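You operate a simulated robot arm through the tools that you are given. There is no shell and no other tool.

The job below is to be done with a simulated robot arm. You get a single attempt, and the scene is never put back.

Task
Put things in order on the top of the long wooden bench. At the end: the white cup from the top of the long wooden bench stands where the orange copper tube stood; the orange copper tube from the top of the long wooden bench stands where the coil on the green base stood; the coil on the white base is on the blue plate; the coil on the green base is on the gold plate; whatever was shut is shut again. Leave all else as you found it, and nothing knocked over.
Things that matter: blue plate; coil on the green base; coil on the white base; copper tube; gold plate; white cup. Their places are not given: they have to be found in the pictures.

Only the result counts: the job must be done as asked and must still hold three seconds after the hand-in. Knocking over, shifting, dropping, spilling or breaking anything else fails it.

Robot
A 6-joint arm with a two-finger gripper, fixed in place. Base frame: the origin is at the foot of the arm, x ahead of it, y to its left, z up; the work surface is at about z = 0. Lengths are in mm, angles in degrees, forces in N, time in s.
With the tool pointing down near the work surface it reaches from about 180 to 480 mm from the base axis. Its first joint turns from -66.0 to 66.0 degrees. Payload 1.76 kg.
Tool frame: the origin (TCP) lies between the finger pads and is the grasp point; the fingertips stand 29 mm ahead of it; z points along the fingers, y is the line along which they close. The gripper opens to 82 mm; its body begins 58 mm behind the TCP.
Orientation is that of the tool frame in the base frame, as [roll, pitch, yaw] about the fixed x, y, z axes, in that order (R = Rz(yaw) Ry(pitch) Rx(roll)). With the fingers straight down and closing along the base's y, the tool's x points along the base's -x, its y along +y and its z along -z.

Tools
- The arm moves only by the tool move_arm. Its argument "targets" is a list of rows, each an object (a shift or turn left out is 0, a gripper value left out holds the last) with "slide": the shift along the tool's x, y, z in units of 20 mm (1.0 is 20 mm), a list of three; "angular": the turn, a rotation vector about the tool's x, y, z in units of 4 degrees (1.0 is 4 degrees), a list of three; "claw": the gripper command, from -1 (shut) to 1 (fully open), values between in proportion. In form: [{"slide": [x, y, z], "angular": [rx, ry, rz], "claw": claw}, ...]. A call has 1 to 20 rows; each row shifts and turns the commanded pose from where the row before left it, along the tool's axes as they then stand. A call with a number of a shift or a turn outside -1 to 1 is refused whole. Rows are played at 5 a second. More than 50 mm and 8.6 degrees between two rows, or a gripper value outside its range, and nothing of the call is played. A pose out of reach is approached as far as the arm can. The call stops where the force on the tool passes 40 N (or 10 N more than at its start, if that is more) or the arm is blocked; 0.2 s more then pass. Each finger travels about 203.5 mm/s and halts on what it meets, pressing with about 31 N; the grip force reading is that of the motor and also rises with nothing between the fingers. The clock runs only during rows and for 0.2 s after the last one: add rows that do not move to give the fingers time. The reply holds the time, the measured pose of the TCP, the force on the tool along the base axes, the opening and the grip force, in the units named above and with some noise, with the torque about the TCP (base axes, N m) and any sound that the robot's microphone picked up, and new pictures: "views" is both (left out), scene, wrist or none.
- Cameras (640 x 400 px; columns grow to the right, rows downward): "scene" is fixed at [72.5, 365.7, 432.9]; the picture's right is [-0.46, -0.89, 0.00], its down [-0.51, 0.27, -0.82] and it looks along [0.72, -0.38, -0.58] (base axes); focal length 250 px, centre (320, 200). "wrist" rides on the gripper at [79, 4, -89] in the tool frame; the picture's right is [-0.05, 1.00, 0.00], its down [-0.71, -0.04, -0.71] and it looks along [-0.71, -0.04, 0.71] (tool axes); focal length 256 px, centre (320, 200).
- measure_at(camera, pixels): there is no depth. For up to 12 entries [column, row, z] of the newest picture of that camera ("zoom" is the newest enlarged one), the place [x, y] in the base frame at which the ray of that pixel passes the height z, good to about 2 mm, but the place of the scene camera against the robot may be out by one fixed shift of up to 18 mm in any direction. The clock stands still meanwhile.
- zoom(camera, box): a new picture of the part [left, top, right, bottom] of that camera's present view, enlarged. The clock stands still meanwhile.
- close_job(): hands the job in; it is judged then, once.

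Unless the task says otherwise, let go and move clear before handing in.

The tools are called after "Emit:" as name(argument=value, ...) on one line, values as JSON. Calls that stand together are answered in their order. move_arm: Moves the arm, as the interface text tells. Its arguments: {"type":"object","properties":{"targets":{"type":"array","items":{"type":"object","properties":{"slide":{"type":"array","items":{"type":"number"}},"angular":{"type":"array","items":{"type":"number"}},"claw":{"type":"number"}}}},"views":{"type":"string","enum":["both","scene","wrist","none"]}},"required":["targets"]} The other tools are called the same way: measure_at (camera, pixels) gives the place at which the rays of pixels pass given heights; zoom (camera, box) takes an enlarged picture of a part of a camera's view; close_job () hands the job in.

At the start:

```text
time: 0.0
eef_pos: [277.9, 106.6, 279.7]
ee_rot: [-180.0, 0.0, -180.0]
ft_force: [0.6, 0.1, 0.9]
moment: [0.01, 0.0, -0.01]
width: 82.3
gripper_force: 0.1
```

scene: 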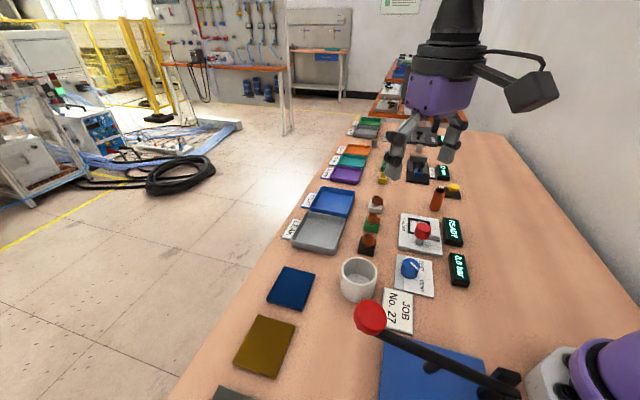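
wrist: 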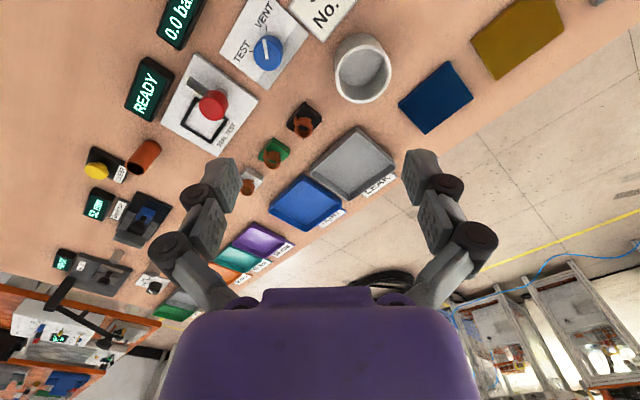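

The scene picture shows a white cup near (359,279), a copper tube near (437,199), coils near (375,203), (373,223), (367,245), a blue plate at (291,288) and a gold plate at (265,346). I'll enlarge these areas first.

Emit:
zoom(camera="scene", box=[320, 170, 480, 270])

Emit:
zoom(camera="wrist", box=[80, 60, 400, 260])

Emit:
zoom(camera="scene", box=[200, 230, 472, 400])

```text
4.00 times, centred on (400, 220) of scene
```

zoom: 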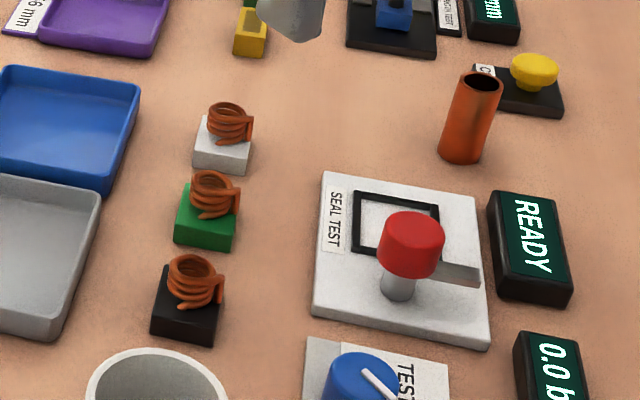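

```text
2.00 times, centred on (240, 160) of wrist
```

zoom: 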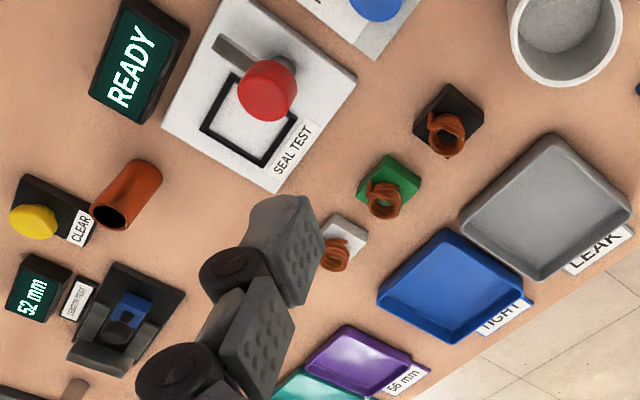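

```text
2.35 times, centred on (336, 315) of scene
```

zoom: 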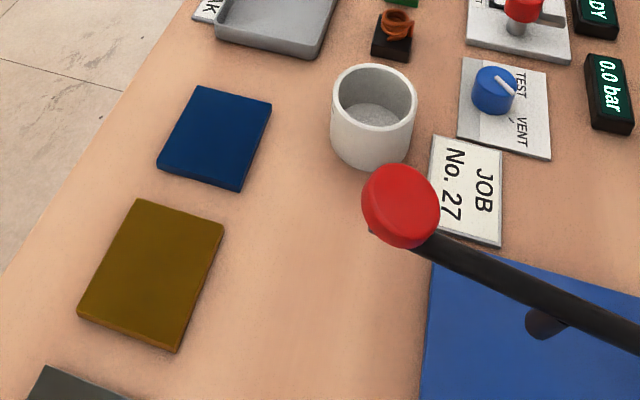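

The bench shows three coils (white, green and black bases), the tube, cup and both plates clearly. I'll measure the same points with both cameras to find the scene camera's shift.

Emit:
measure_at(camera="wrist", pixels=[[398, 100, 0], [447, 61, 0], [472, 95, 0], [428, 133, 0], [471, 38, 0], [500, 80, 0], [567, 31, 0], [162, 126, 0], [216, 157, 0], [258, 90, 0], [358, 98, 0], [153, 148, 0]])

Emit:
measure_at(camera="scene", pixels=[[267, 303, 0], [303, 311, 0], [316, 273, 0], [281, 266, 0], [233, 368, 0], [276, 379, 0], [295, 325, 0], [398, 250, 0], [442, 257, 0], [440, 214, 0], [359, 300, 0], [435, 210, 0]])

Emit:
zoom(camera="wrist", box=[220, 80, 380, 210])

```text
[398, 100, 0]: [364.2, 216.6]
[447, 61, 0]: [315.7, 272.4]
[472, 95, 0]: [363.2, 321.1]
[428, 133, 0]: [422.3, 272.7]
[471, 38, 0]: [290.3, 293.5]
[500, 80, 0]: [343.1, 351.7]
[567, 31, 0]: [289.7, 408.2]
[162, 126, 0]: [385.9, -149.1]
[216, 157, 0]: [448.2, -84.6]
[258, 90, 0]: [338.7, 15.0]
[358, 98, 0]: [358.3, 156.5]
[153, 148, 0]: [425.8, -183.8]
```

```text
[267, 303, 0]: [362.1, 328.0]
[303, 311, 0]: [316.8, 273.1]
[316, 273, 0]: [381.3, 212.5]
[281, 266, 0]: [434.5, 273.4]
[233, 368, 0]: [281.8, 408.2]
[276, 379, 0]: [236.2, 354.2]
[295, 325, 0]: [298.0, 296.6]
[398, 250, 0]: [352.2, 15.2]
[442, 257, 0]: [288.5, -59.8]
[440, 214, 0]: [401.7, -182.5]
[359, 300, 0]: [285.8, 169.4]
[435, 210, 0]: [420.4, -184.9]
```

```text
3.08 times, centred on (300, 145) of wrist
```

zoom: 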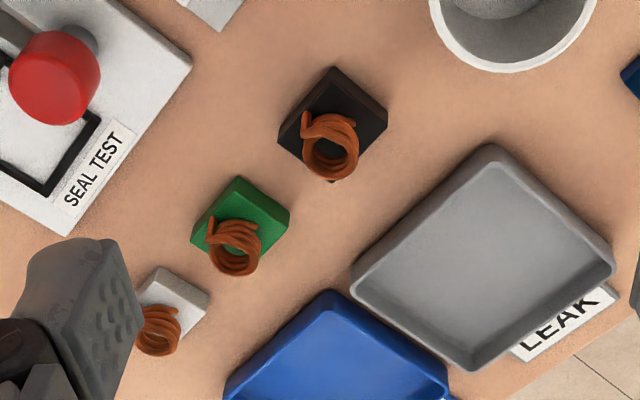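

The two cameras agree to about 8–15 mm, with the plates near (366,271) and (290,350), and the bench runs diagonally. I'll measure the coil bases in the enlarged wrist picture.

Emit:
measure_at(camera="zoom", pixels=[[240, 176, 12], [290, 210, 12], [190, 240, 0], [335, 67, 12], [388, 103, 12], [278, 138, 0], [160, 266, 12], [209, 294, 12], [236, 250, 20], [331, 150, 20], [158, 330, 20], [290, 222, 0]])

Emit:
measure_at(camera="scene", pixels=[[367, 254, 0], [371, 230, 0], [375, 210, 0], [359, 290, 0], [370, 318, 100]])

```text
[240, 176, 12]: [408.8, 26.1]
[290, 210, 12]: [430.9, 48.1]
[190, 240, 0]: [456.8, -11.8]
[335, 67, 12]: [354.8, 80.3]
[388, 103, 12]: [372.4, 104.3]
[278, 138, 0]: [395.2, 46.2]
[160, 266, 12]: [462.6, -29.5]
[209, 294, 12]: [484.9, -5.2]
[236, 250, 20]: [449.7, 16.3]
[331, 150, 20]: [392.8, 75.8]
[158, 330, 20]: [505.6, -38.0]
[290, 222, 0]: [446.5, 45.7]
```

```text
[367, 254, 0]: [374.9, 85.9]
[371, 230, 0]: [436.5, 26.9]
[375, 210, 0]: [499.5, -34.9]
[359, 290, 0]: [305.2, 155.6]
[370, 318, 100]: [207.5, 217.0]
```

The white-based coil sits near (483,-27), about at the reach limit, and the green one is near (430,26). I'll move down and to the right for a closer wrist view.

Emit:
move_arm(targets=[{"slide": [0, -0.75, 0.8], "claw": 1}, {"slide": [0, -0.75, 0.8]}, {"slide": [0, -0.75, 0.8]}, {"slide": [0, -0.75, 0.8]}, {"slide": [0, -0.75, 0.8]}, {"slide": [0, -0.75, 0.8]}, {"slide": [0, 0, 0]}, {"slide": [0, 0, 0]}])

```text
time: 1.8
eef_pos: [276.2, 15.0, 183.3]
ee_rot: [180.0, -0.1, -179.9]
ft_force: [0.7, 0.3, 0.1]
moment: [0.0, -0.01, 0.02]
width: 82.1
gripper_force: 0.0
```

scene: 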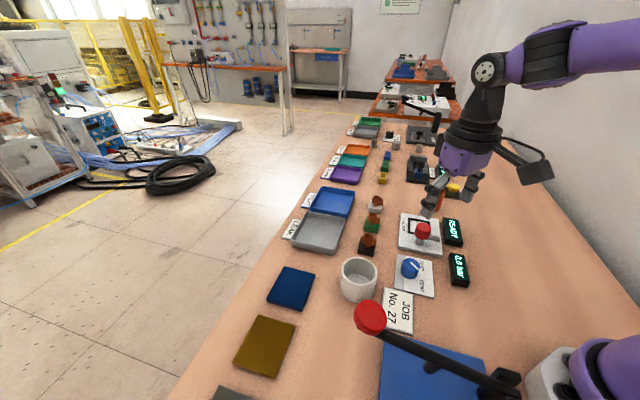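
wrist: 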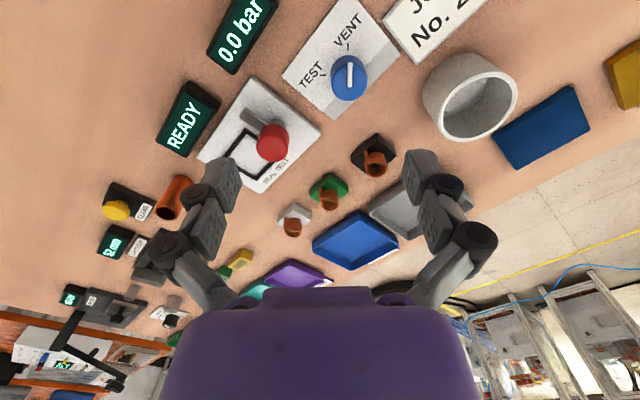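

The wrist camera now shows the coils at (295,220), (329,190), (374,157) and the tube at (172,198). I'll enlarge each area and measure.

Emit:
zoom(camera="wrist", box=[260, 120, 420, 240])

Emit:
measure_at(camera="zoom", pixels=[[320, 200, 0]])

Emit:
zoom(camera="wrist", box=[90, 130, 290, 255])

```text
3.33 times, centred on (340, 180) of wrist
```

zoom: 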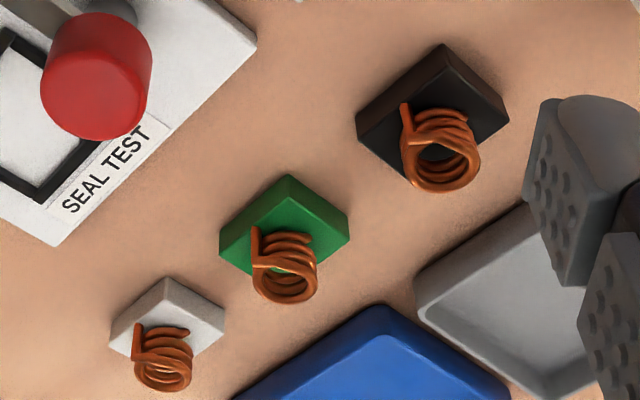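

```text
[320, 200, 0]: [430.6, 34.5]
```

```text
3.20 times, centred on (190, 192) of wrist
```

zoom: 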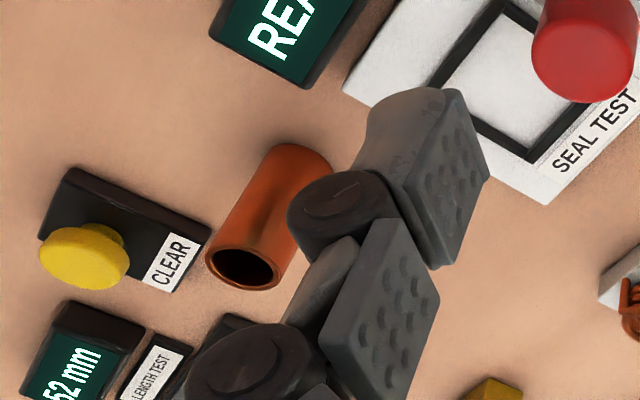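

The tube's base appears near wrist pixel (183,182) with its top at (167,213), with the CLEAR pad and the SEAL TEST plate nearby. I'll measure those for clearances.

Emit:
measure_at(camera="wrist", pixels=[[183.1, 182, 0], [166.6, 213, 50], [166.6, 213, 60], [166.6, 213, 70], [154.7, 201.7, 10], [112, 183, 5], [197, 156.5, 0], [260.5, 193.5, 0], [185.3, 157, 0], [157.5, 144, 0], [145, 220, 5], [198, 217, 70]])

Emit:
measure_at(camera="wrist", pixels=[[330, 172.5, 0], [349, 187, 0], [310, 194, 0], [329.5, 195, 15], [329.5, 205, 15], [326, 204, 40], [294, 203.5, 0], [274.5, 220, 0], [307, 215, 0], [377, 133.5, 0], [349, 155, 0], [289, 232, 40]])

```text
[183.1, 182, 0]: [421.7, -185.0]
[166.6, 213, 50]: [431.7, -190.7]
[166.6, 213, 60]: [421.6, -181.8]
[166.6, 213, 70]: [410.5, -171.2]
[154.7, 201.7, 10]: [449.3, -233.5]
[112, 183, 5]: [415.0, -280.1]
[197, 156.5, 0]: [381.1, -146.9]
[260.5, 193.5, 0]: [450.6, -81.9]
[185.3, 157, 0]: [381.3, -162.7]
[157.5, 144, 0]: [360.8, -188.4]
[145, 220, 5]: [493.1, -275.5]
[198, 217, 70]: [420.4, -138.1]
```

```text
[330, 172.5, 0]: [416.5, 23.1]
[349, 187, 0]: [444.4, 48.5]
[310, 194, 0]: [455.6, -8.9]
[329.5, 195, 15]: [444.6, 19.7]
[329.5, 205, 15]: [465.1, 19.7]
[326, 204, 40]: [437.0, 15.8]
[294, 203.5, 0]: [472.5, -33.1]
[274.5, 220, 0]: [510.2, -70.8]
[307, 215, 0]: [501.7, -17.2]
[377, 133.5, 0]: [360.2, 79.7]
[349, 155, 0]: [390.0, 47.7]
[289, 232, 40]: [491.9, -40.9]
```

The coil row runs at -45° in the base frame with about 80 mm spacing, and the tube is at about (421,-184), 58 mm tall. I'll move over toward the white coil, turn the hand 45°, and take a closer look.

Emit:
move_arm(targets=[{"slide": [-0.871, -0.836, 0.314]}, {"slide": [-0.871, -0.836, 0.314]}, {"slide": [-0.871, -0.836, 0.314]}, {"slide": [-0.871, -0.836, 0.314]}, {"slide": [-0.871, -0.836, 0.314]}, {"slide": [-0.871, -0.836, 0.314]}, {"slide": [-0.871, -0.836, 0.314]}, {"angular": [0, 0, -0.9375]}, {"angular": [0, 0, -0.9375]}, {"angular": [0, 0, -0.9375]}, {"angular": [0, 0, -0.9375]}, {"angular": [0, 0, -0.9375]}, {"angular": [0, 0, -0.9375]}, {"angular": [0, 0, -0.9375]}, {"angular": [0, 0, -0.9375]}, {"angular": [0, 0, -0.9375]}, {"angular": [0, 0, -0.9375]}, {"angular": [0, 0, -0.9375]}, {"angular": [0, 0, -0.9375]}, {"slide": [0, 0, 0]}, {"slide": [0, 0, 0]}])

```text
refused: the rows must be a list of 1 to 20 entries
```

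That call had 21 rows, one over the limit, so nothing was played. I'll send the same motion with a single settling row.

Emit:
move_arm(targets=[{"slide": [-0.871, -0.836, 0.314]}, {"slide": [-0.871, -0.836, 0.314]}, {"slide": [-0.871, -0.836, 0.314]}, {"slide": [-0.871, -0.836, 0.314]}, {"slide": [-0.871, -0.836, 0.314]}, {"slide": [-0.871, -0.836, 0.314]}, {"slide": [-0.871, -0.836, 0.314]}, {"angular": [0, 0, -0.9375]}, {"angular": [0, 0, -0.9375]}, {"angular": [0, 0, -0.9375]}, {"angular": [0, 0, -0.9375]}, {"angular": [0, 0, -0.9375]}, {"angular": [0, 0, -0.9375]}, {"angular": [0, 0, -0.9375]}, {"angular": [0, 0, -0.9375]}, {"angular": [0, 0, -0.9375]}, {"angular": [0, 0, -0.9375]}, {"angular": [0, 0, -0.9375]}, {"angular": [0, 0, -0.9375]}, {"slide": [0, 0, 0]}])

```text
time: 6.0
eef_pos: [398.3, -100.9, 138.4]
ee_rot: [179.9, 0.0, -135.1]
ft_force: [0.4, -0.2, 0.2]
moment: [-0.02, -0.01, 0.0]
width: 82.0
gripper_force: 0.0
```

scene: 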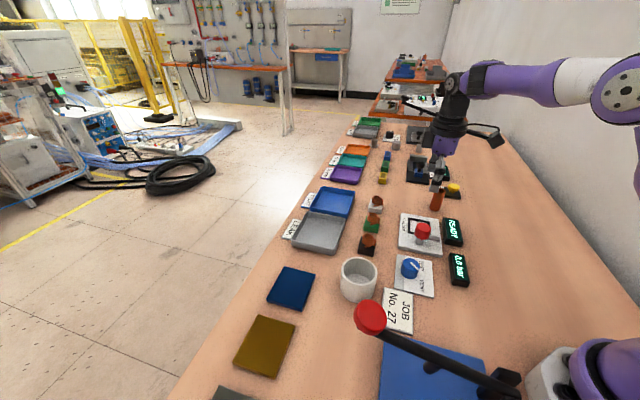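
wrist: 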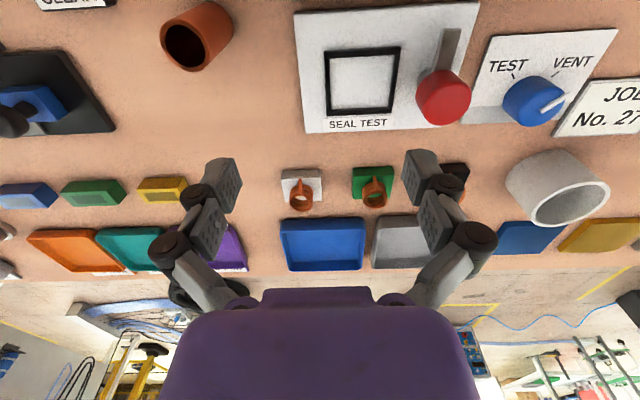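

The view is now square with the bench, and the white coil is at (301,188) and the green at (373,187). I'll enlarge to read the base corners.

Emit:
zoom(camera="wrist", box=[260, 150, 420, 250])

Emit:
measure_at(camera="zoom", pixels=[[90, 80, 0], [245, 75, 0], [365, 70, 0], [530, 70, 0]])

Emit:
zoom(camera="wrist", box=[130, 0, 330, 125])

```text
4.00 times, centred on (340, 200) of wrist
```

zoom: 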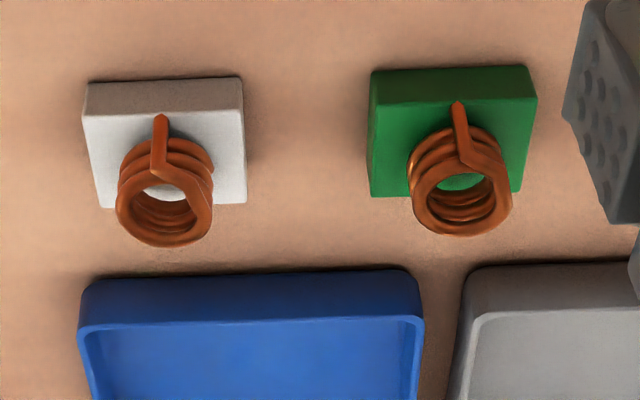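

```text
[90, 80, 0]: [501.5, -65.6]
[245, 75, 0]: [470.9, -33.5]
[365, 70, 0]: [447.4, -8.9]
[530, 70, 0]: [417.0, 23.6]
```

```text
3.20 times, centred on (230, 62) of wrist
```

zoom: 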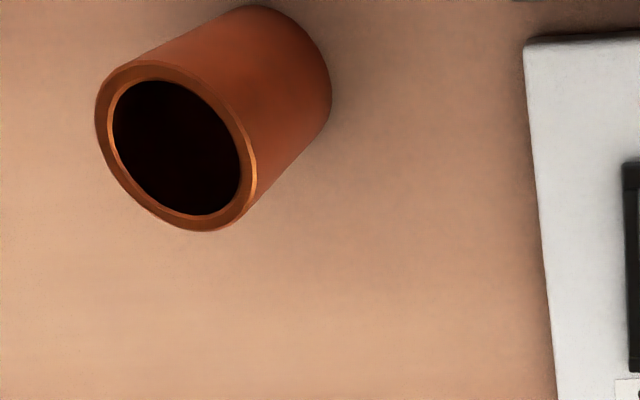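

The base blocks measure about 44 mm along the row. I'll measure block heights, the coil tops, and the tube's ends more exactly.

Emit:
measure_at(camera="wrist", pixels=[[301, 169.5, 0], [301, 178, 6], [301, 178, 10], [301, 178, 14], [303.5, 201.25, 6], [303.5, 201.25, 10], [303.5, 201.25, 14], [301, 200, 40], [299.7, 198, 30], [301, 192.5, 30]])

Emit:
measure_at(camera="wrist", pixels=[[371.5, 167, 0], [371.5, 175.5, 10], [371.5, 175.5, 14], [371.5, 198.5, 10], [371.5, 198.5, 14], [375, 197, 30], [212, 22, 0], [185, 45.5, 58], [203, 26, 30]])

```text
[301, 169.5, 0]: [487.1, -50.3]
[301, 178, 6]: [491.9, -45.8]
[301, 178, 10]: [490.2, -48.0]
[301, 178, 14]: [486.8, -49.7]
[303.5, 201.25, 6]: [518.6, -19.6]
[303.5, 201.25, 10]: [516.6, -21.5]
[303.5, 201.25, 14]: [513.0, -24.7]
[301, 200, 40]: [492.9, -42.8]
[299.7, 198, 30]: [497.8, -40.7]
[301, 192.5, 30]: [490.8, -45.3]
```

```text
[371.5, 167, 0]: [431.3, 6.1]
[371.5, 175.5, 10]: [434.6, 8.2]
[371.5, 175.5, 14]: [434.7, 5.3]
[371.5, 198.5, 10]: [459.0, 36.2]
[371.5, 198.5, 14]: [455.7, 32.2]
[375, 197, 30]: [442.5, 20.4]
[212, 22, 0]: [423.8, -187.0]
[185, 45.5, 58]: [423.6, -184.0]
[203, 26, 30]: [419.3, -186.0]
```

The blocks are about 44 × 37 mm and 13 mm tall, with the white one centred near (500,-37) and the green near (444.5,20). I'll tilt the hand 20° about its closing axis to gain reach, then move to a pre-grasp above the white block with the fingers partly open.

Emit:
move_arm(targets=[{"angular": [0, -1, 0], "claw": 0.56}, {"angular": [0, -1, 0]}, {"angular": [0, -1, 0]}, {"angular": [0, -1, 0]}, {"angular": [0, -1, 0]}, {"slide": [-0.645, -0.264, 0.652]}, {"slide": [-0.645, -0.264, 0.652]}, {"slide": [-0.645, -0.264, 0.652]}, {"slide": [-0.645, -0.264, 0.652]}, {"slide": [-0.645, -0.264, 0.652]}, {"slide": [0, 0, 0]}, {"slide": [0, 0, 0]}])

```text
time: 8.6
eef_pos: [476.2, -60.5, 99.0]
ee_rot: [-180.0, 20.0, -135.1]
ft_force: [-0.7, -0.2, 1.0]
moment: [-0.01, 0.03, 0.03]
width: 63.7
gripper_force: 0.0
```

scene: 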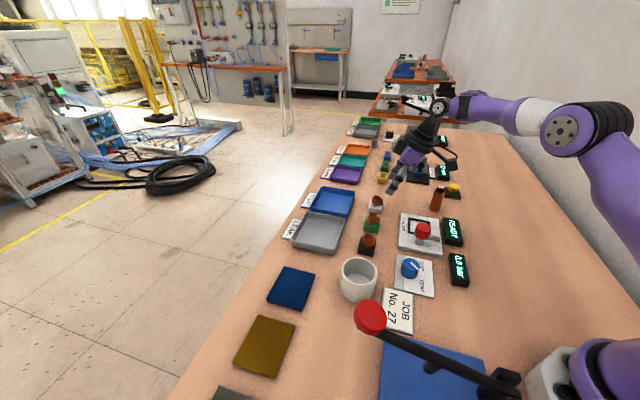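
wrist: 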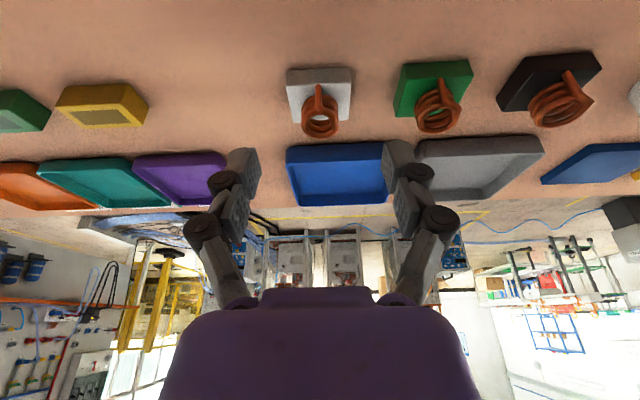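

The arm reached the tilted pre-grasp pose (476,-61,99). I'll recheck the white block's position in this closer view.

Emit:
zoom(camera="wrist", box=[260, 50, 420, 150])

Emit:
measure_at(camera="wrist", pixels=[[287, 69.5, 0], [352, 66.5, 0], [287, 82, 13], [353, 79, 13], [295, 122, 13], [349, 119, 13], [319, 90, 42], [320, 117, 42], [320, 117, 35], [392, 142, 99]])

```text
4.00 times, centred on (340, 100) of wrist
```

zoom: 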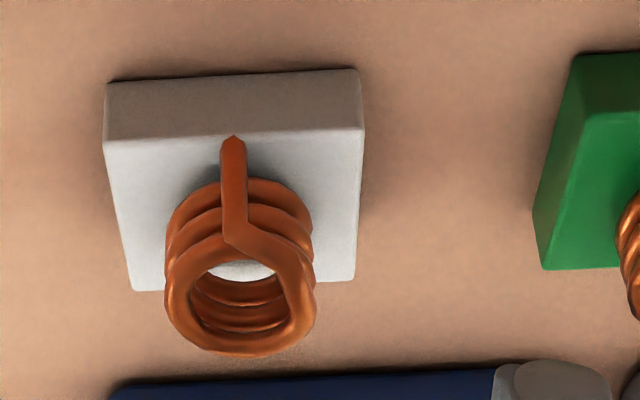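

```text
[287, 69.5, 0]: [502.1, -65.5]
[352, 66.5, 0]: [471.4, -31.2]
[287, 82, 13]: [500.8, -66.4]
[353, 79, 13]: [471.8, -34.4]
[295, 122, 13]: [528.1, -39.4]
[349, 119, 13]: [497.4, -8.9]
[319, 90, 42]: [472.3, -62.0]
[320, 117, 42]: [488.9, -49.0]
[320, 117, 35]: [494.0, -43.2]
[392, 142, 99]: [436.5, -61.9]
```

The block centre is (499.5,-37.3), square to the fingers, and lies on my approach line. I'll descend 68 mm along the tool axis with the fingers still open.

Emit:
move_arm(targets=[{"slide": [0, 0, 0.85]}, {"slide": [0, 0, 0.85]}, {"slide": [0, 0, 0.6]}, {"slide": [0, 0, 0.6]}, {"slide": [0, 0, 0.5]}, {"slide": [0, 0, 0]}, {"slide": [0, 0, 0]}])

```text
time: 10.2
eef_pos: [491.8, -45.4, 35.7]
ee_rot: [180.0, 20.0, -135.1]
ft_force: [0.0, -0.5, 1.2]
moment: [0.0, 0.01, -0.02]
width: 63.9
gripper_force: 0.2
```

scene: 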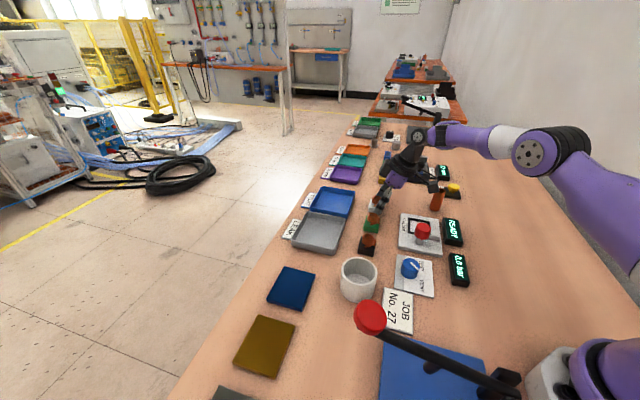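
wrist: 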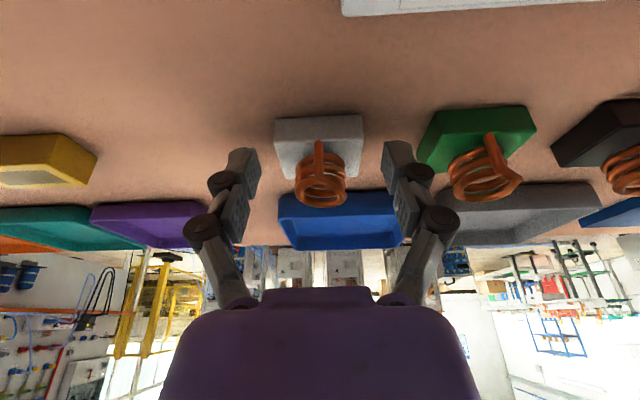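

The TCP is at (491.8,-45.4,35.7) with no contact. I'll enlarge the fingertips and block to check they overlap before closing.

Emit:
zoom(camera="wrist", box=[210, 90, 430, 240])

Emit:
zoom(camera="scene", box=[330, 160, 450, 240])

```text
2.67 times, centred on (320, 165) of wrist
```

zoom: 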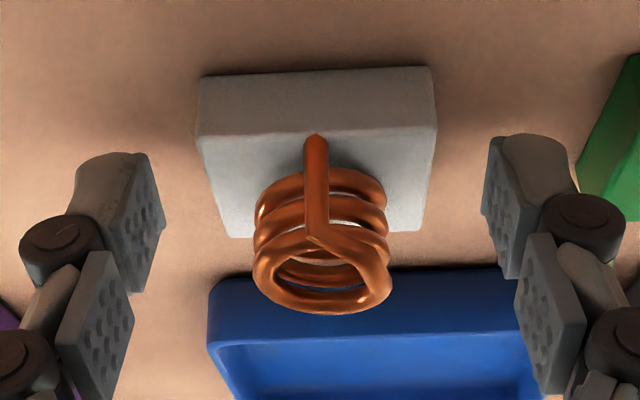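

```text
5.00 times, centred on (390, 200) of scene
```

zoom: 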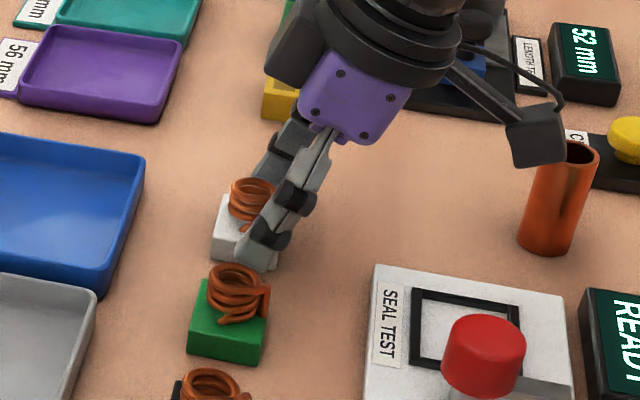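

The kinematics put the fingertips level with the block's middle (tip at about (499,-38,8)), and the enlarged picture agrees. I'll go 2 mm lower and close gently in steps, then hold.

Emit:
move_arm(targets=[{"slide": [0, 0, 0.1]}, {"claw": 0.35}, {"claw": 0.22}, {"claw": 0.14}, {"claw": 0.05}, {"claw": -0.2}, {"claw": -1}, {"slide": [0, 0, 0]}, {"slide": [0, 0, 0]}])

```text
time: 12.2
eef_pos: [494.2, -43.2, 34.6]
ee_rot: [-180.0, 20.0, -135.0]
ft_force: [-0.4, -0.4, 3.2]
moment: [0.01, 0.04, 0.03]
width: 43.4
gripper_force: 30.8
```

scene: 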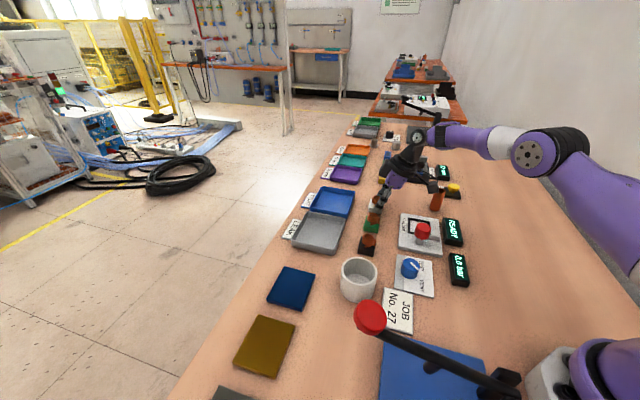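
wrist: 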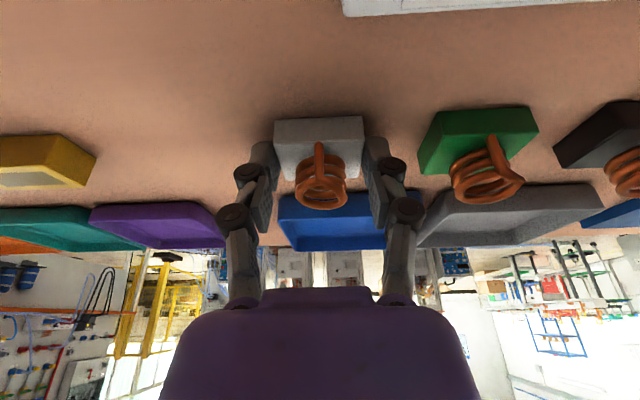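

The grip reads 43.4 mm at 30.8 N, matching the block. I'll lift straight up 40 mm and check it comes along level.

Emit:
move_arm(targets=[{"slide": [-0.137, 0, -0.376]}, {"slide": [-0.205, 0, -0.564]}, {"slide": [-0.205, 0, -0.564]}, {"slide": [-0.137, 0, -0.376]}, {"slide": [0, 0, 0]}])

Emit:
zoom(camera="wrist", box=[210, 90, 430, 240])

Emit:
zoom(camera="scene", box=[330, 160, 450, 240])

```text
time: 13.4
eef_pos: [492.9, -43.8, 74.1]
ee_rot: [-179.9, 20.0, -135.0]
ft_force: [0.2, -0.6, -0.3]
moment: [-0.01, 0.0, -0.01]
width: 0.3
gripper_force: 28.9
```

scene: 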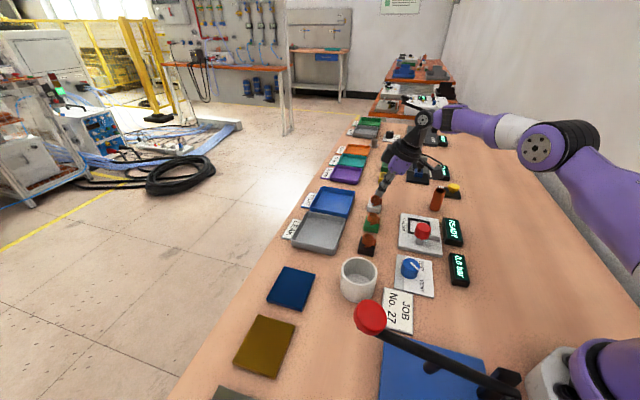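
wrist: 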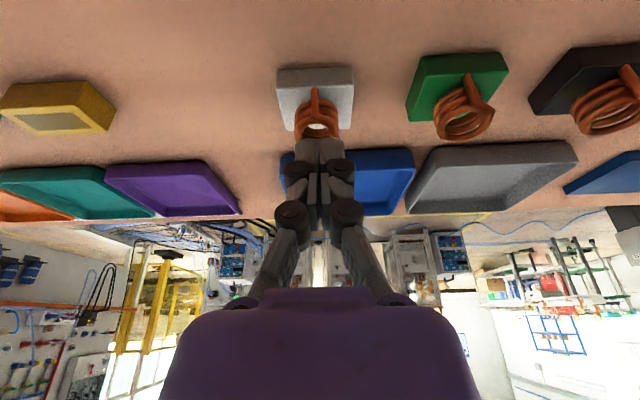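

```text
2.67 times, centred on (320, 165) of wrist
```

zoom: 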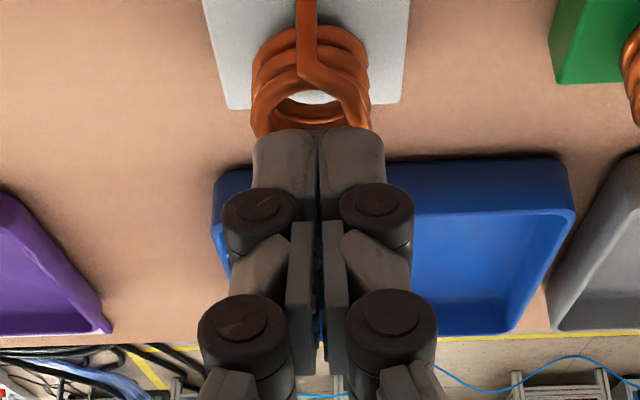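

```text
5.00 times, centred on (390, 200) of scene
```

zoom: 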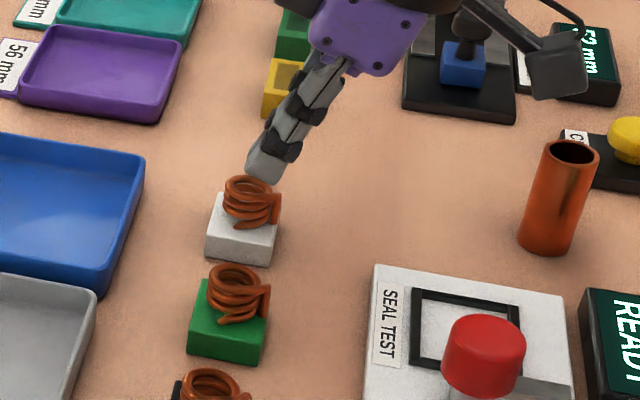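

The fingers slipped off the block (width now 0.3), and it still stands upright at (320,85) in the wrist view. The tip overlap was too small, so I'll back off, reopen and re-measure, then plan to grip the coil itself.

Emit:
move_arm(targets=[{"slide": [0, 0, -0.8]}, {"slide": [0, 0, -0.8], "claw": 0.2}, {"claw": 0.56}, {"slide": [0, 0, 0]}])

Emit:
zoom(camera="wrist", box=[260, 40, 420, 140])

Emit:
zoom(camera="scene", box=[340, 190, 420, 240])

```text
time: 14.4
eef_pos: [485.8, -52.0, 104.0]
ee_rot: [-180.0, 20.0, -135.1]
ft_force: [1.0, -0.6, 0.9]
moment: [0.02, 0.01, 0.02]
width: 63.6
gripper_force: 0.1
```

scene: 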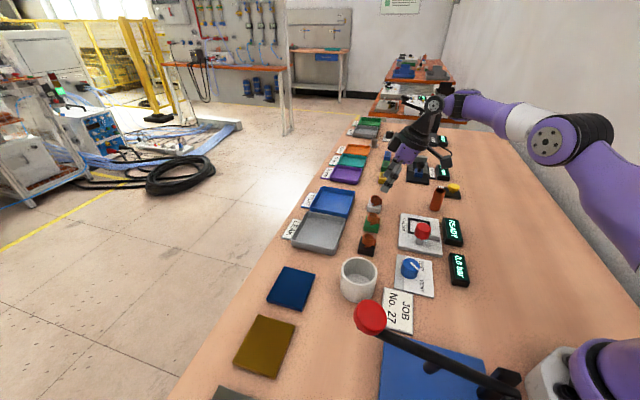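
wrist: 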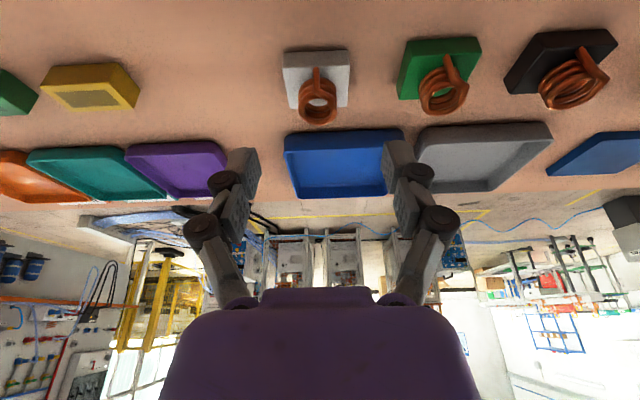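

```text
4.00 times, centred on (340, 90) of wrist
```

zoom: 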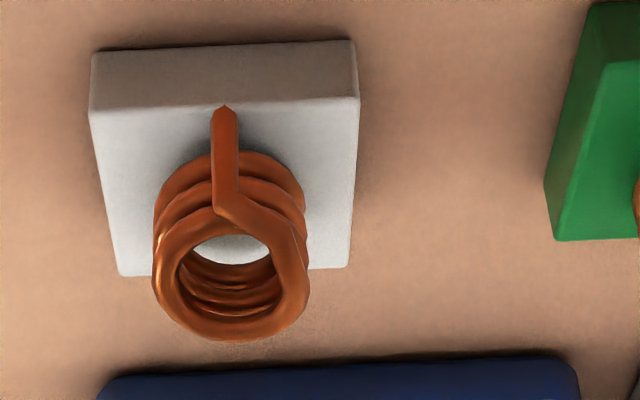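

```text
8.00 times, centred on (380, 215) of scene
```

zoom: 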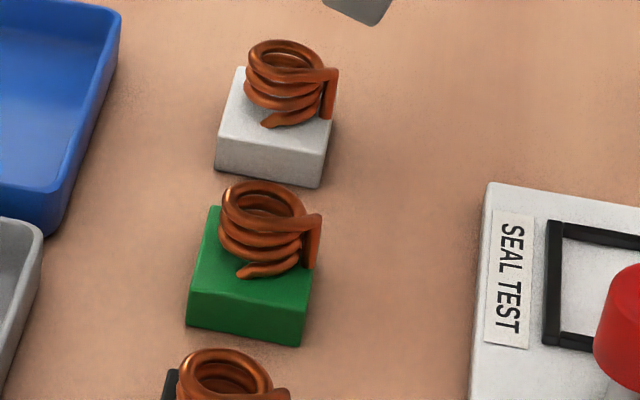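

The white coil is still upright, and now I can see its coil is about 28 mm wide with a vertical lead on the near side. I'll measure the block corners and coil ring again.

Emit:
measure_at(camera="wrist", pixels=[[282.75, 67.5, 14], [349.5, 64.25, 14], [290, 108.75, 14], [347.25, 106.5, 14], [318, 107.5, 37], [298, 107, 37], [337.25, 106.25, 37], [318, 107.5, 32], [316, 89, 37], [282.5, 52.5, 0], [348, 49.5, 0]])

Emit:
measure_at(camera="scene", pixels=[[366.9, 211.1, 0], [380, 213.4, 0], [381.5, 206.5, 14], [370.3, 198.8, 14], [375.5, 197.5, 37], [370.5, 197, 37], [380.3, 198.5, 37]])

```text
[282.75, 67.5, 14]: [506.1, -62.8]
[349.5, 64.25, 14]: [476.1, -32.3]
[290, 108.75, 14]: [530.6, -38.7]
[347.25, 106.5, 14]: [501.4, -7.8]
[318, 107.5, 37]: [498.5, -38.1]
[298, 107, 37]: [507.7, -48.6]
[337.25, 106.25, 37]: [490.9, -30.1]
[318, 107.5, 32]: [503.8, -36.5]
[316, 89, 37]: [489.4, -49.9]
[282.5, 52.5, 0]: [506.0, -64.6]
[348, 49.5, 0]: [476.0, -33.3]
```

```text
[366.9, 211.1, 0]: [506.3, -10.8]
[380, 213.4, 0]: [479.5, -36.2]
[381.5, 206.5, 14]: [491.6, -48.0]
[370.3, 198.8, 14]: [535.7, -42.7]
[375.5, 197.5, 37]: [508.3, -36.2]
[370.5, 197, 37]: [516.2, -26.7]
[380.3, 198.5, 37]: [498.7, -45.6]
```

The coil ring is about 25 mm wide, centred near (502,-36.5), with its top at about z=37 and the block top at about 14. I'll descend so the tips stop just above the block and straddle the coil, then check before closing.

Emit:
move_arm(targets=[{"slide": [0.265, -0.053, 0.6], "claw": 0.3}, {"slide": [0, 0, 0.8]}, {"slide": [0, 0, 0.8]}, {"slide": [0, 0, 0.5]}, {"slide": [0, 0, 0.225]}, {"slide": [0, 0, 0]}, {"slide": [0, 0, 0]}])

Emit:
zoom(camera="wrist", box=[210, 70, 430, 220])

Emit:
zoom(camera="scene", box=[340, 180, 420, 230])

```text
time: 16.0
eef_pos: [496.9, -40.9, 47.9]
ee_rot: [180.0, 20.0, -135.0]
ft_force: [0.2, -0.5, 0.0]
moment: [0.04, -0.01, -0.02]
width: 53.1
gripper_force: 0.0
```

scene: 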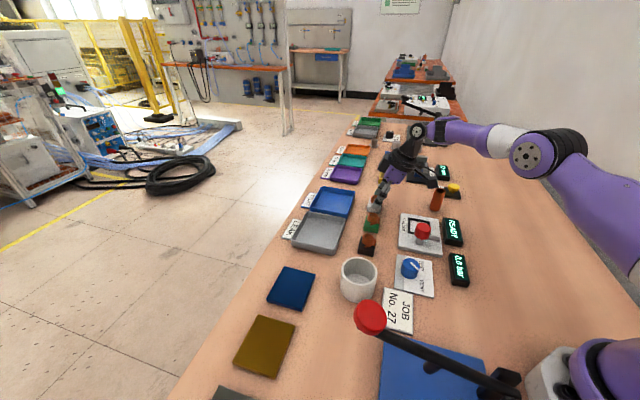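
wrist: 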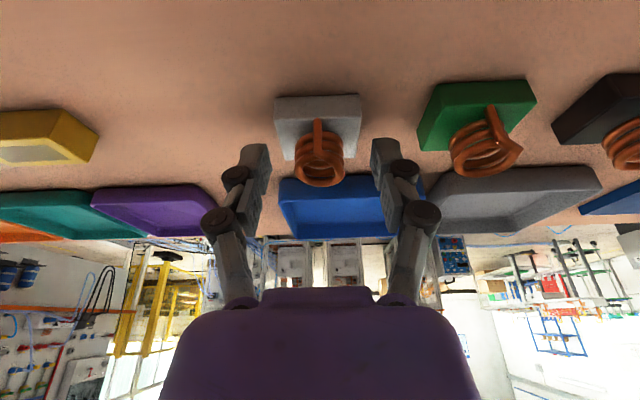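

```text
2.67 times, centred on (320, 145) of wrist
```

zoom: 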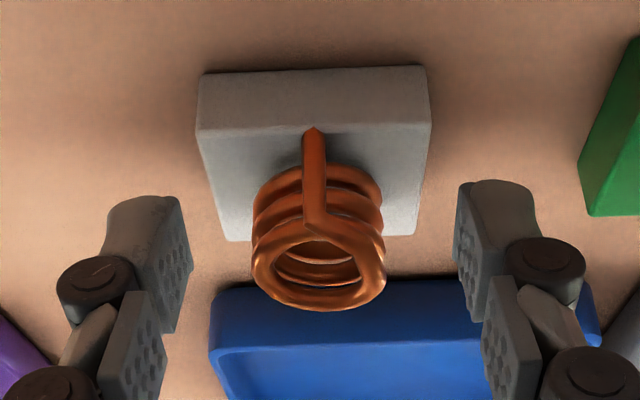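

```text
8.00 times, centred on (380, 205) of scene
```

zoom: 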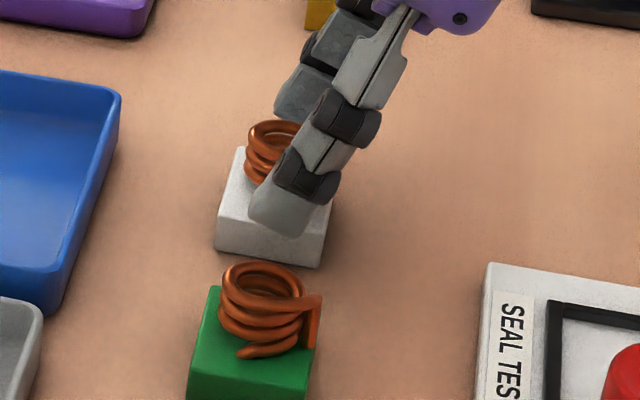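

The tips straddle the coil just above the block, centred on it (zoom rows 185–330). I'll close gradually and then test with a 6 mm lift.

Emit:
move_arm(targets=[{"claw": 0.1}, {"claw": -0.1}, {"claw": -0.25}, {"claw": -0.33}, {"claw": -0.4}, {"claw": -0.5}, {"claw": -1}, {"slide": [0, 0, 0]}, {"slide": [0, 0, 0]}], views="wrist")

Emit:
move_arm(targets=[{"slide": [-0.0513, 0, -0.141]}, {"slide": [-0.0513, 0, -0.141]}, {"slide": [0, 0, 0]}], views="both")

```text
time: 18.0
eef_pos: [497.7, -41.7, 47.6]
ee_rot: [-179.9, 20.0, -135.0]
ft_force: [0.1, -0.7, 3.3]
moment: [0.01, 0.01, 0.04]
width: 25.3
gripper_force: 30.9
```

wrist: 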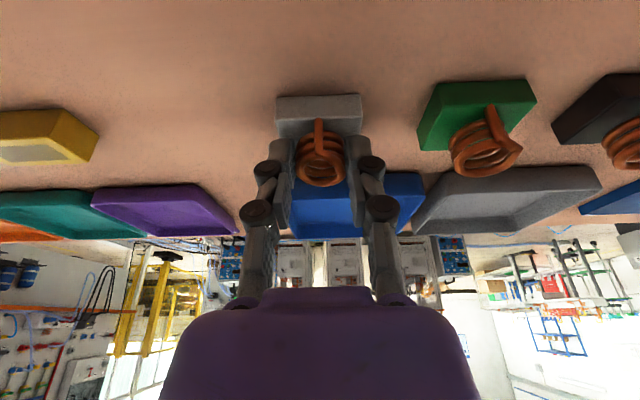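

```text
time: 18.8
eef_pos: [497.3, -41.6, 53.3]
ee_rot: [-180.0, 20.0, -135.0]
ft_force: [0.3, -0.2, -1.4]
moment: [-0.01, 0.0, 0.0]
width: 25.3
gripper_force: 30.5
```

scene: 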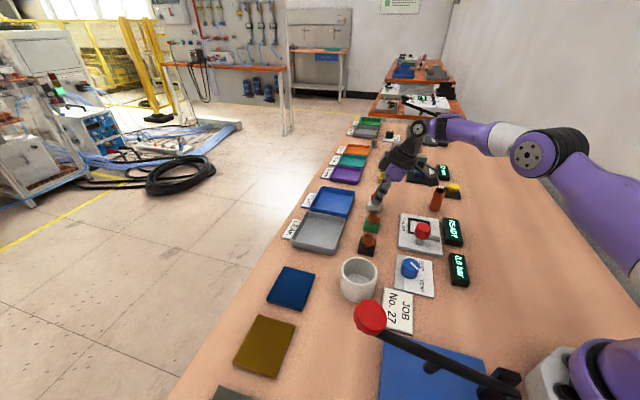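
wrist: 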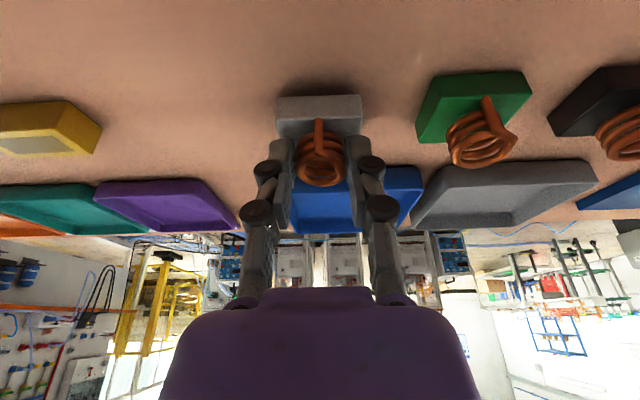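

The coil and block rise together (width steady at 25.3). I'll lift it higher to about z=130 and confirm it stays held.

Emit:
move_arm(targets=[{"slide": [-0.205, 0, -0.564]}, {"slide": [-0.274, 0, -0.752]}, {"slide": [-0.274, 0, -0.752]}, {"slide": [-0.274, 0, -0.752]}, {"slide": [-0.274, 0, -0.752]}, {"slide": [0, 0, 0]}], views="both")

```text
time: 20.2
eef_pos: [485.4, -51.0, 116.3]
ee_rot: [-179.8, 19.8, -135.0]
ft_force: [-0.9, 0.5, -0.6]
moment: [0.03, 0.0, 0.01]
width: 25.8
gripper_force: 31.5
out of reach, approached as far as the arm can: row 3, 4, 5
```

scene: 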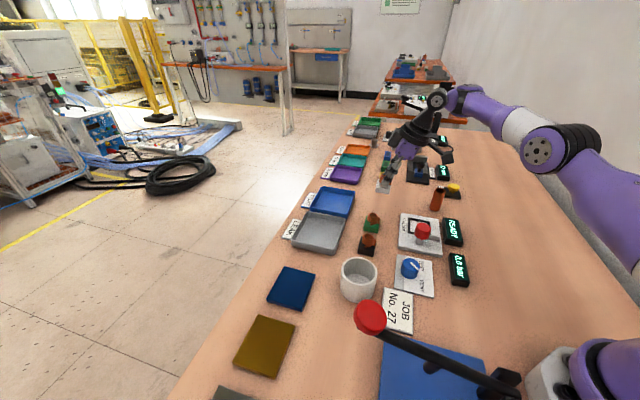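
wrist: 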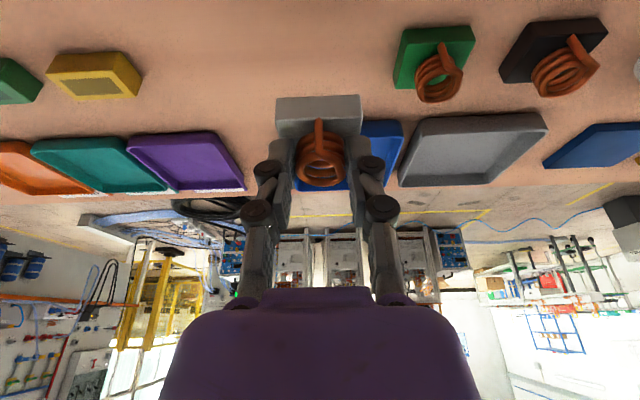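

The coil is held (25.8 mm), but the last lift rows hit the reach limit, leaving the TCP at (485,-51,116). I'll now travel along the bench toward the blue plate, which brings it back within reach.

Emit:
move_arm(targets=[{"slide": [0, 0.5, 0]}, {"slide": [-0.1, 0.9, 0]}, {"slide": [-0.222, 0.92, -0.026]}, {"slide": [-0.222, 0.92, -0.026]}, {"slide": [-0.222, 0.92, -0.026]}, {"slide": [-0.222, 0.92, -0.026]}, {"slide": [-0.222, 0.92, -0.026]}, {"slide": [-0.222, 0.92, -0.026]}, {"slide": [-0.222, 0.92, -0.026]}, {"slide": [-0.222, 0.92, -0.026]}, {"slide": [0, 0, 0]}, {"slide": [0, 0, 0]}], views="both")

```text
time: 22.8
eef_pos: [472.1, 55.3, 138.6]
ee_rot: [180.0, 20.0, -135.1]
ft_force: [-0.8, -0.8, -0.4]
moment: [0.01, 0.02, 0.0]
width: 25.4
gripper_force: 31.0
out of reach, approached as far as the arm can: row 2, 3, 4, 5, 6, 7, 8, 9, 10
```

scene: 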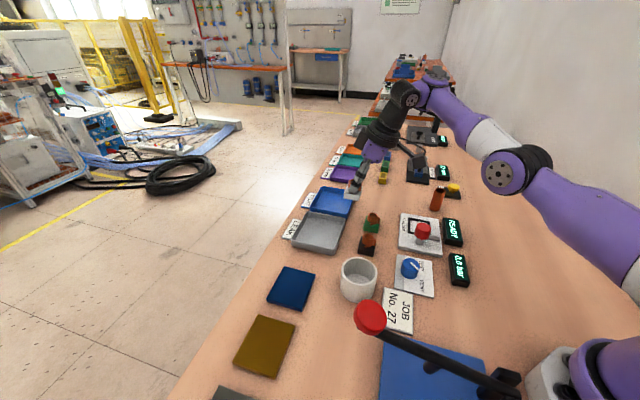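
wrist: 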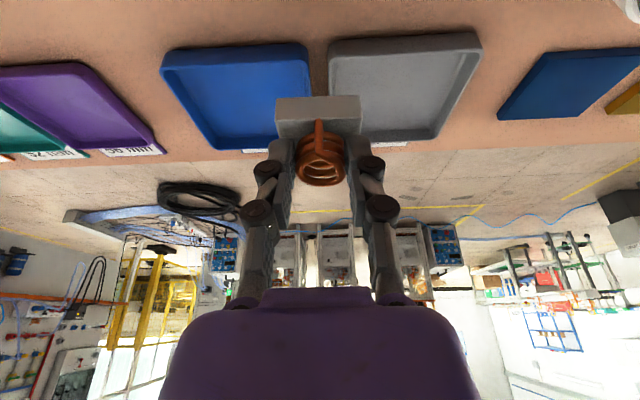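

The pose (472,55,139) is not where I expected, and rows were reported out of reach. I'll send resting rows to see whether the arm is settled and what it reports.

Emit:
move_arm(targets=[{"slide": [0, 0, 0]}, {"slide": [0, 0, 0]}], views="none")

```text
time: 23.4
eef_pos: [470.7, 55.5, 139.0]
ee_rot: [179.9, 19.9, -134.9]
ft_force: [-0.4, -0.1, -0.7]
moment: [0.01, -0.03, 0.03]
width: 25.3
gripper_force: 31.0
```

The arm is settled at (471,55,139) and the held coil is fine. I'll back off in small steps toward the robot (-v) to see how it responds.

Emit:
move_arm(targets=[{"slide": [0.47, 0, -0.171]}, {"slide": [0.47, 0, -0.171]}, {"slide": [0.47, 0, -0.171]}, {"slide": [0, 0, 0]}], views="none")

```text
time: 24.4
eef_pos: [470.8, 33.0, 142.8]
ee_rot: [179.7, 19.9, -135.0]
ft_force: [0.1, 0.4, -0.1]
moment: [-0.02, -0.03, 0.01]
width: 25.8
gripper_force: 30.8
out of reach, approached as far as the arm can: row 1, 2, 3
```

Backward motion is not being followed in x: the arm looks fully stretched at this height. Going lower should put it back inside its reach, so I'll descend about 35 mm; the block bottom stays near z=60, clear of everything.

Emit:
move_arm(targets=[{"slide": [0.171, 0, 0.47]}, {"slide": [0.171, 0, 0.47]}, {"slide": [0.171, 0, 0.47]}, {"slide": [0, 0, 0]}], views="none")

```text
time: 25.4
eef_pos: [475.1, 32.9, 111.5]
ee_rot: [-180.0, 20.0, -135.0]
ft_force: [1.1, -0.1, -0.3]
moment: [-0.01, -0.01, 0.0]
width: 25.4
gripper_force: 31.2
out of reach, approached as far as the arm can: row 2
```

Descent worked, with the TCP at (475,33,112). I'll now try backing off inward with a slight further descent.

Emit:
move_arm(targets=[{"slide": [0.53, 0, -0.01]}, {"slide": [0.47, 0, -0.171]}, {"slide": [0.47, 0, -0.171]}, {"slide": [0, 0, 0]}], views="both")

```text
time: 26.4
eef_pos: [476.0, 13.7, 106.5]
ee_rot: [180.0, 20.0, -135.0]
ft_force: [-0.8, -0.6, -1.0]
moment: [0.01, 0.01, 0.0]
width: 25.5
gripper_force: 30.9
out of reach, approached as far as the arm can: row 1, 2, 3
```

scene: 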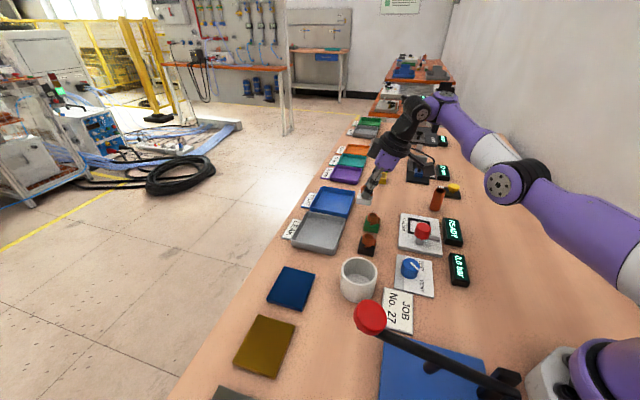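
wrist: 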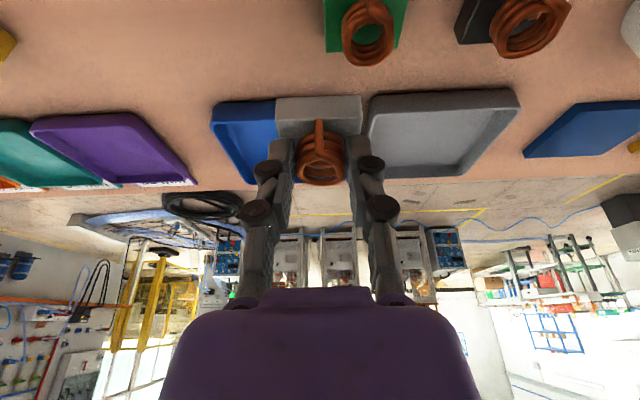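

Radial motion is still stuck even though the position is well inside the reach, so the arm may have passed through a straight elbow into another posture. I'll look at the arm in the scene picture.

Emit:
zoom(camera="scene", box=[340, 60, 640, 260])

Emit:
zoom(camera="scene", box=[480, 200, 640, 400])

```text
2.00 times, centred on (490, 160) of scene
```

zoom: 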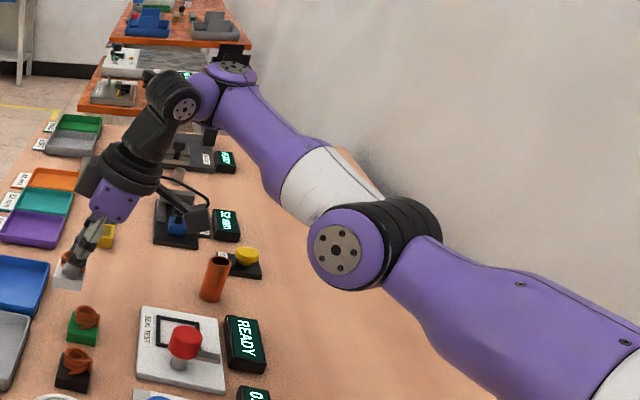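

```text
2.00 times, centred on (560, 300) of scene
```

zoom: 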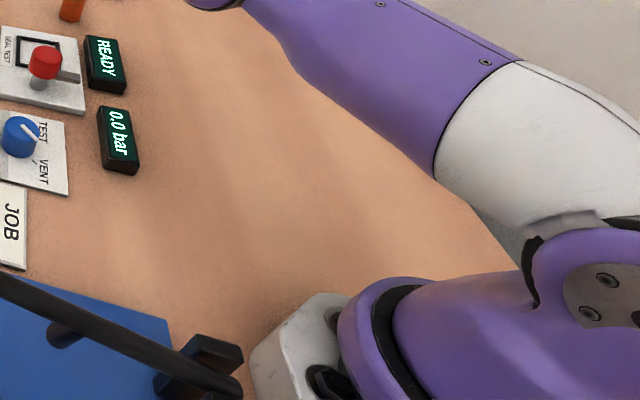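

The enlarged scene shows the elbow sagging below the shoulder–wrist line (elbow-down), which explains why it cannot retract. I'll shift sideways back over the white coil's old spot at this height, then go outward and down so the elbow passes back through straight to elbow-up.

Emit:
move_arm(targets=[{"slide": [0.498, -0.743, -0.181]}, {"slide": [0.498, -0.743, -0.181]}, {"slide": [0.498, -0.743, -0.181]}, {"slide": [0, 0, 0]}], views="none")

```text
time: 27.4
eef_pos: [485.8, -41.8, 107.6]
ee_rot: [-179.9, 20.1, -135.0]
ft_force: [1.1, 0.5, 0.0]
moment: [0.0, -0.02, 0.03]
width: 25.5
gripper_force: 31.4
```

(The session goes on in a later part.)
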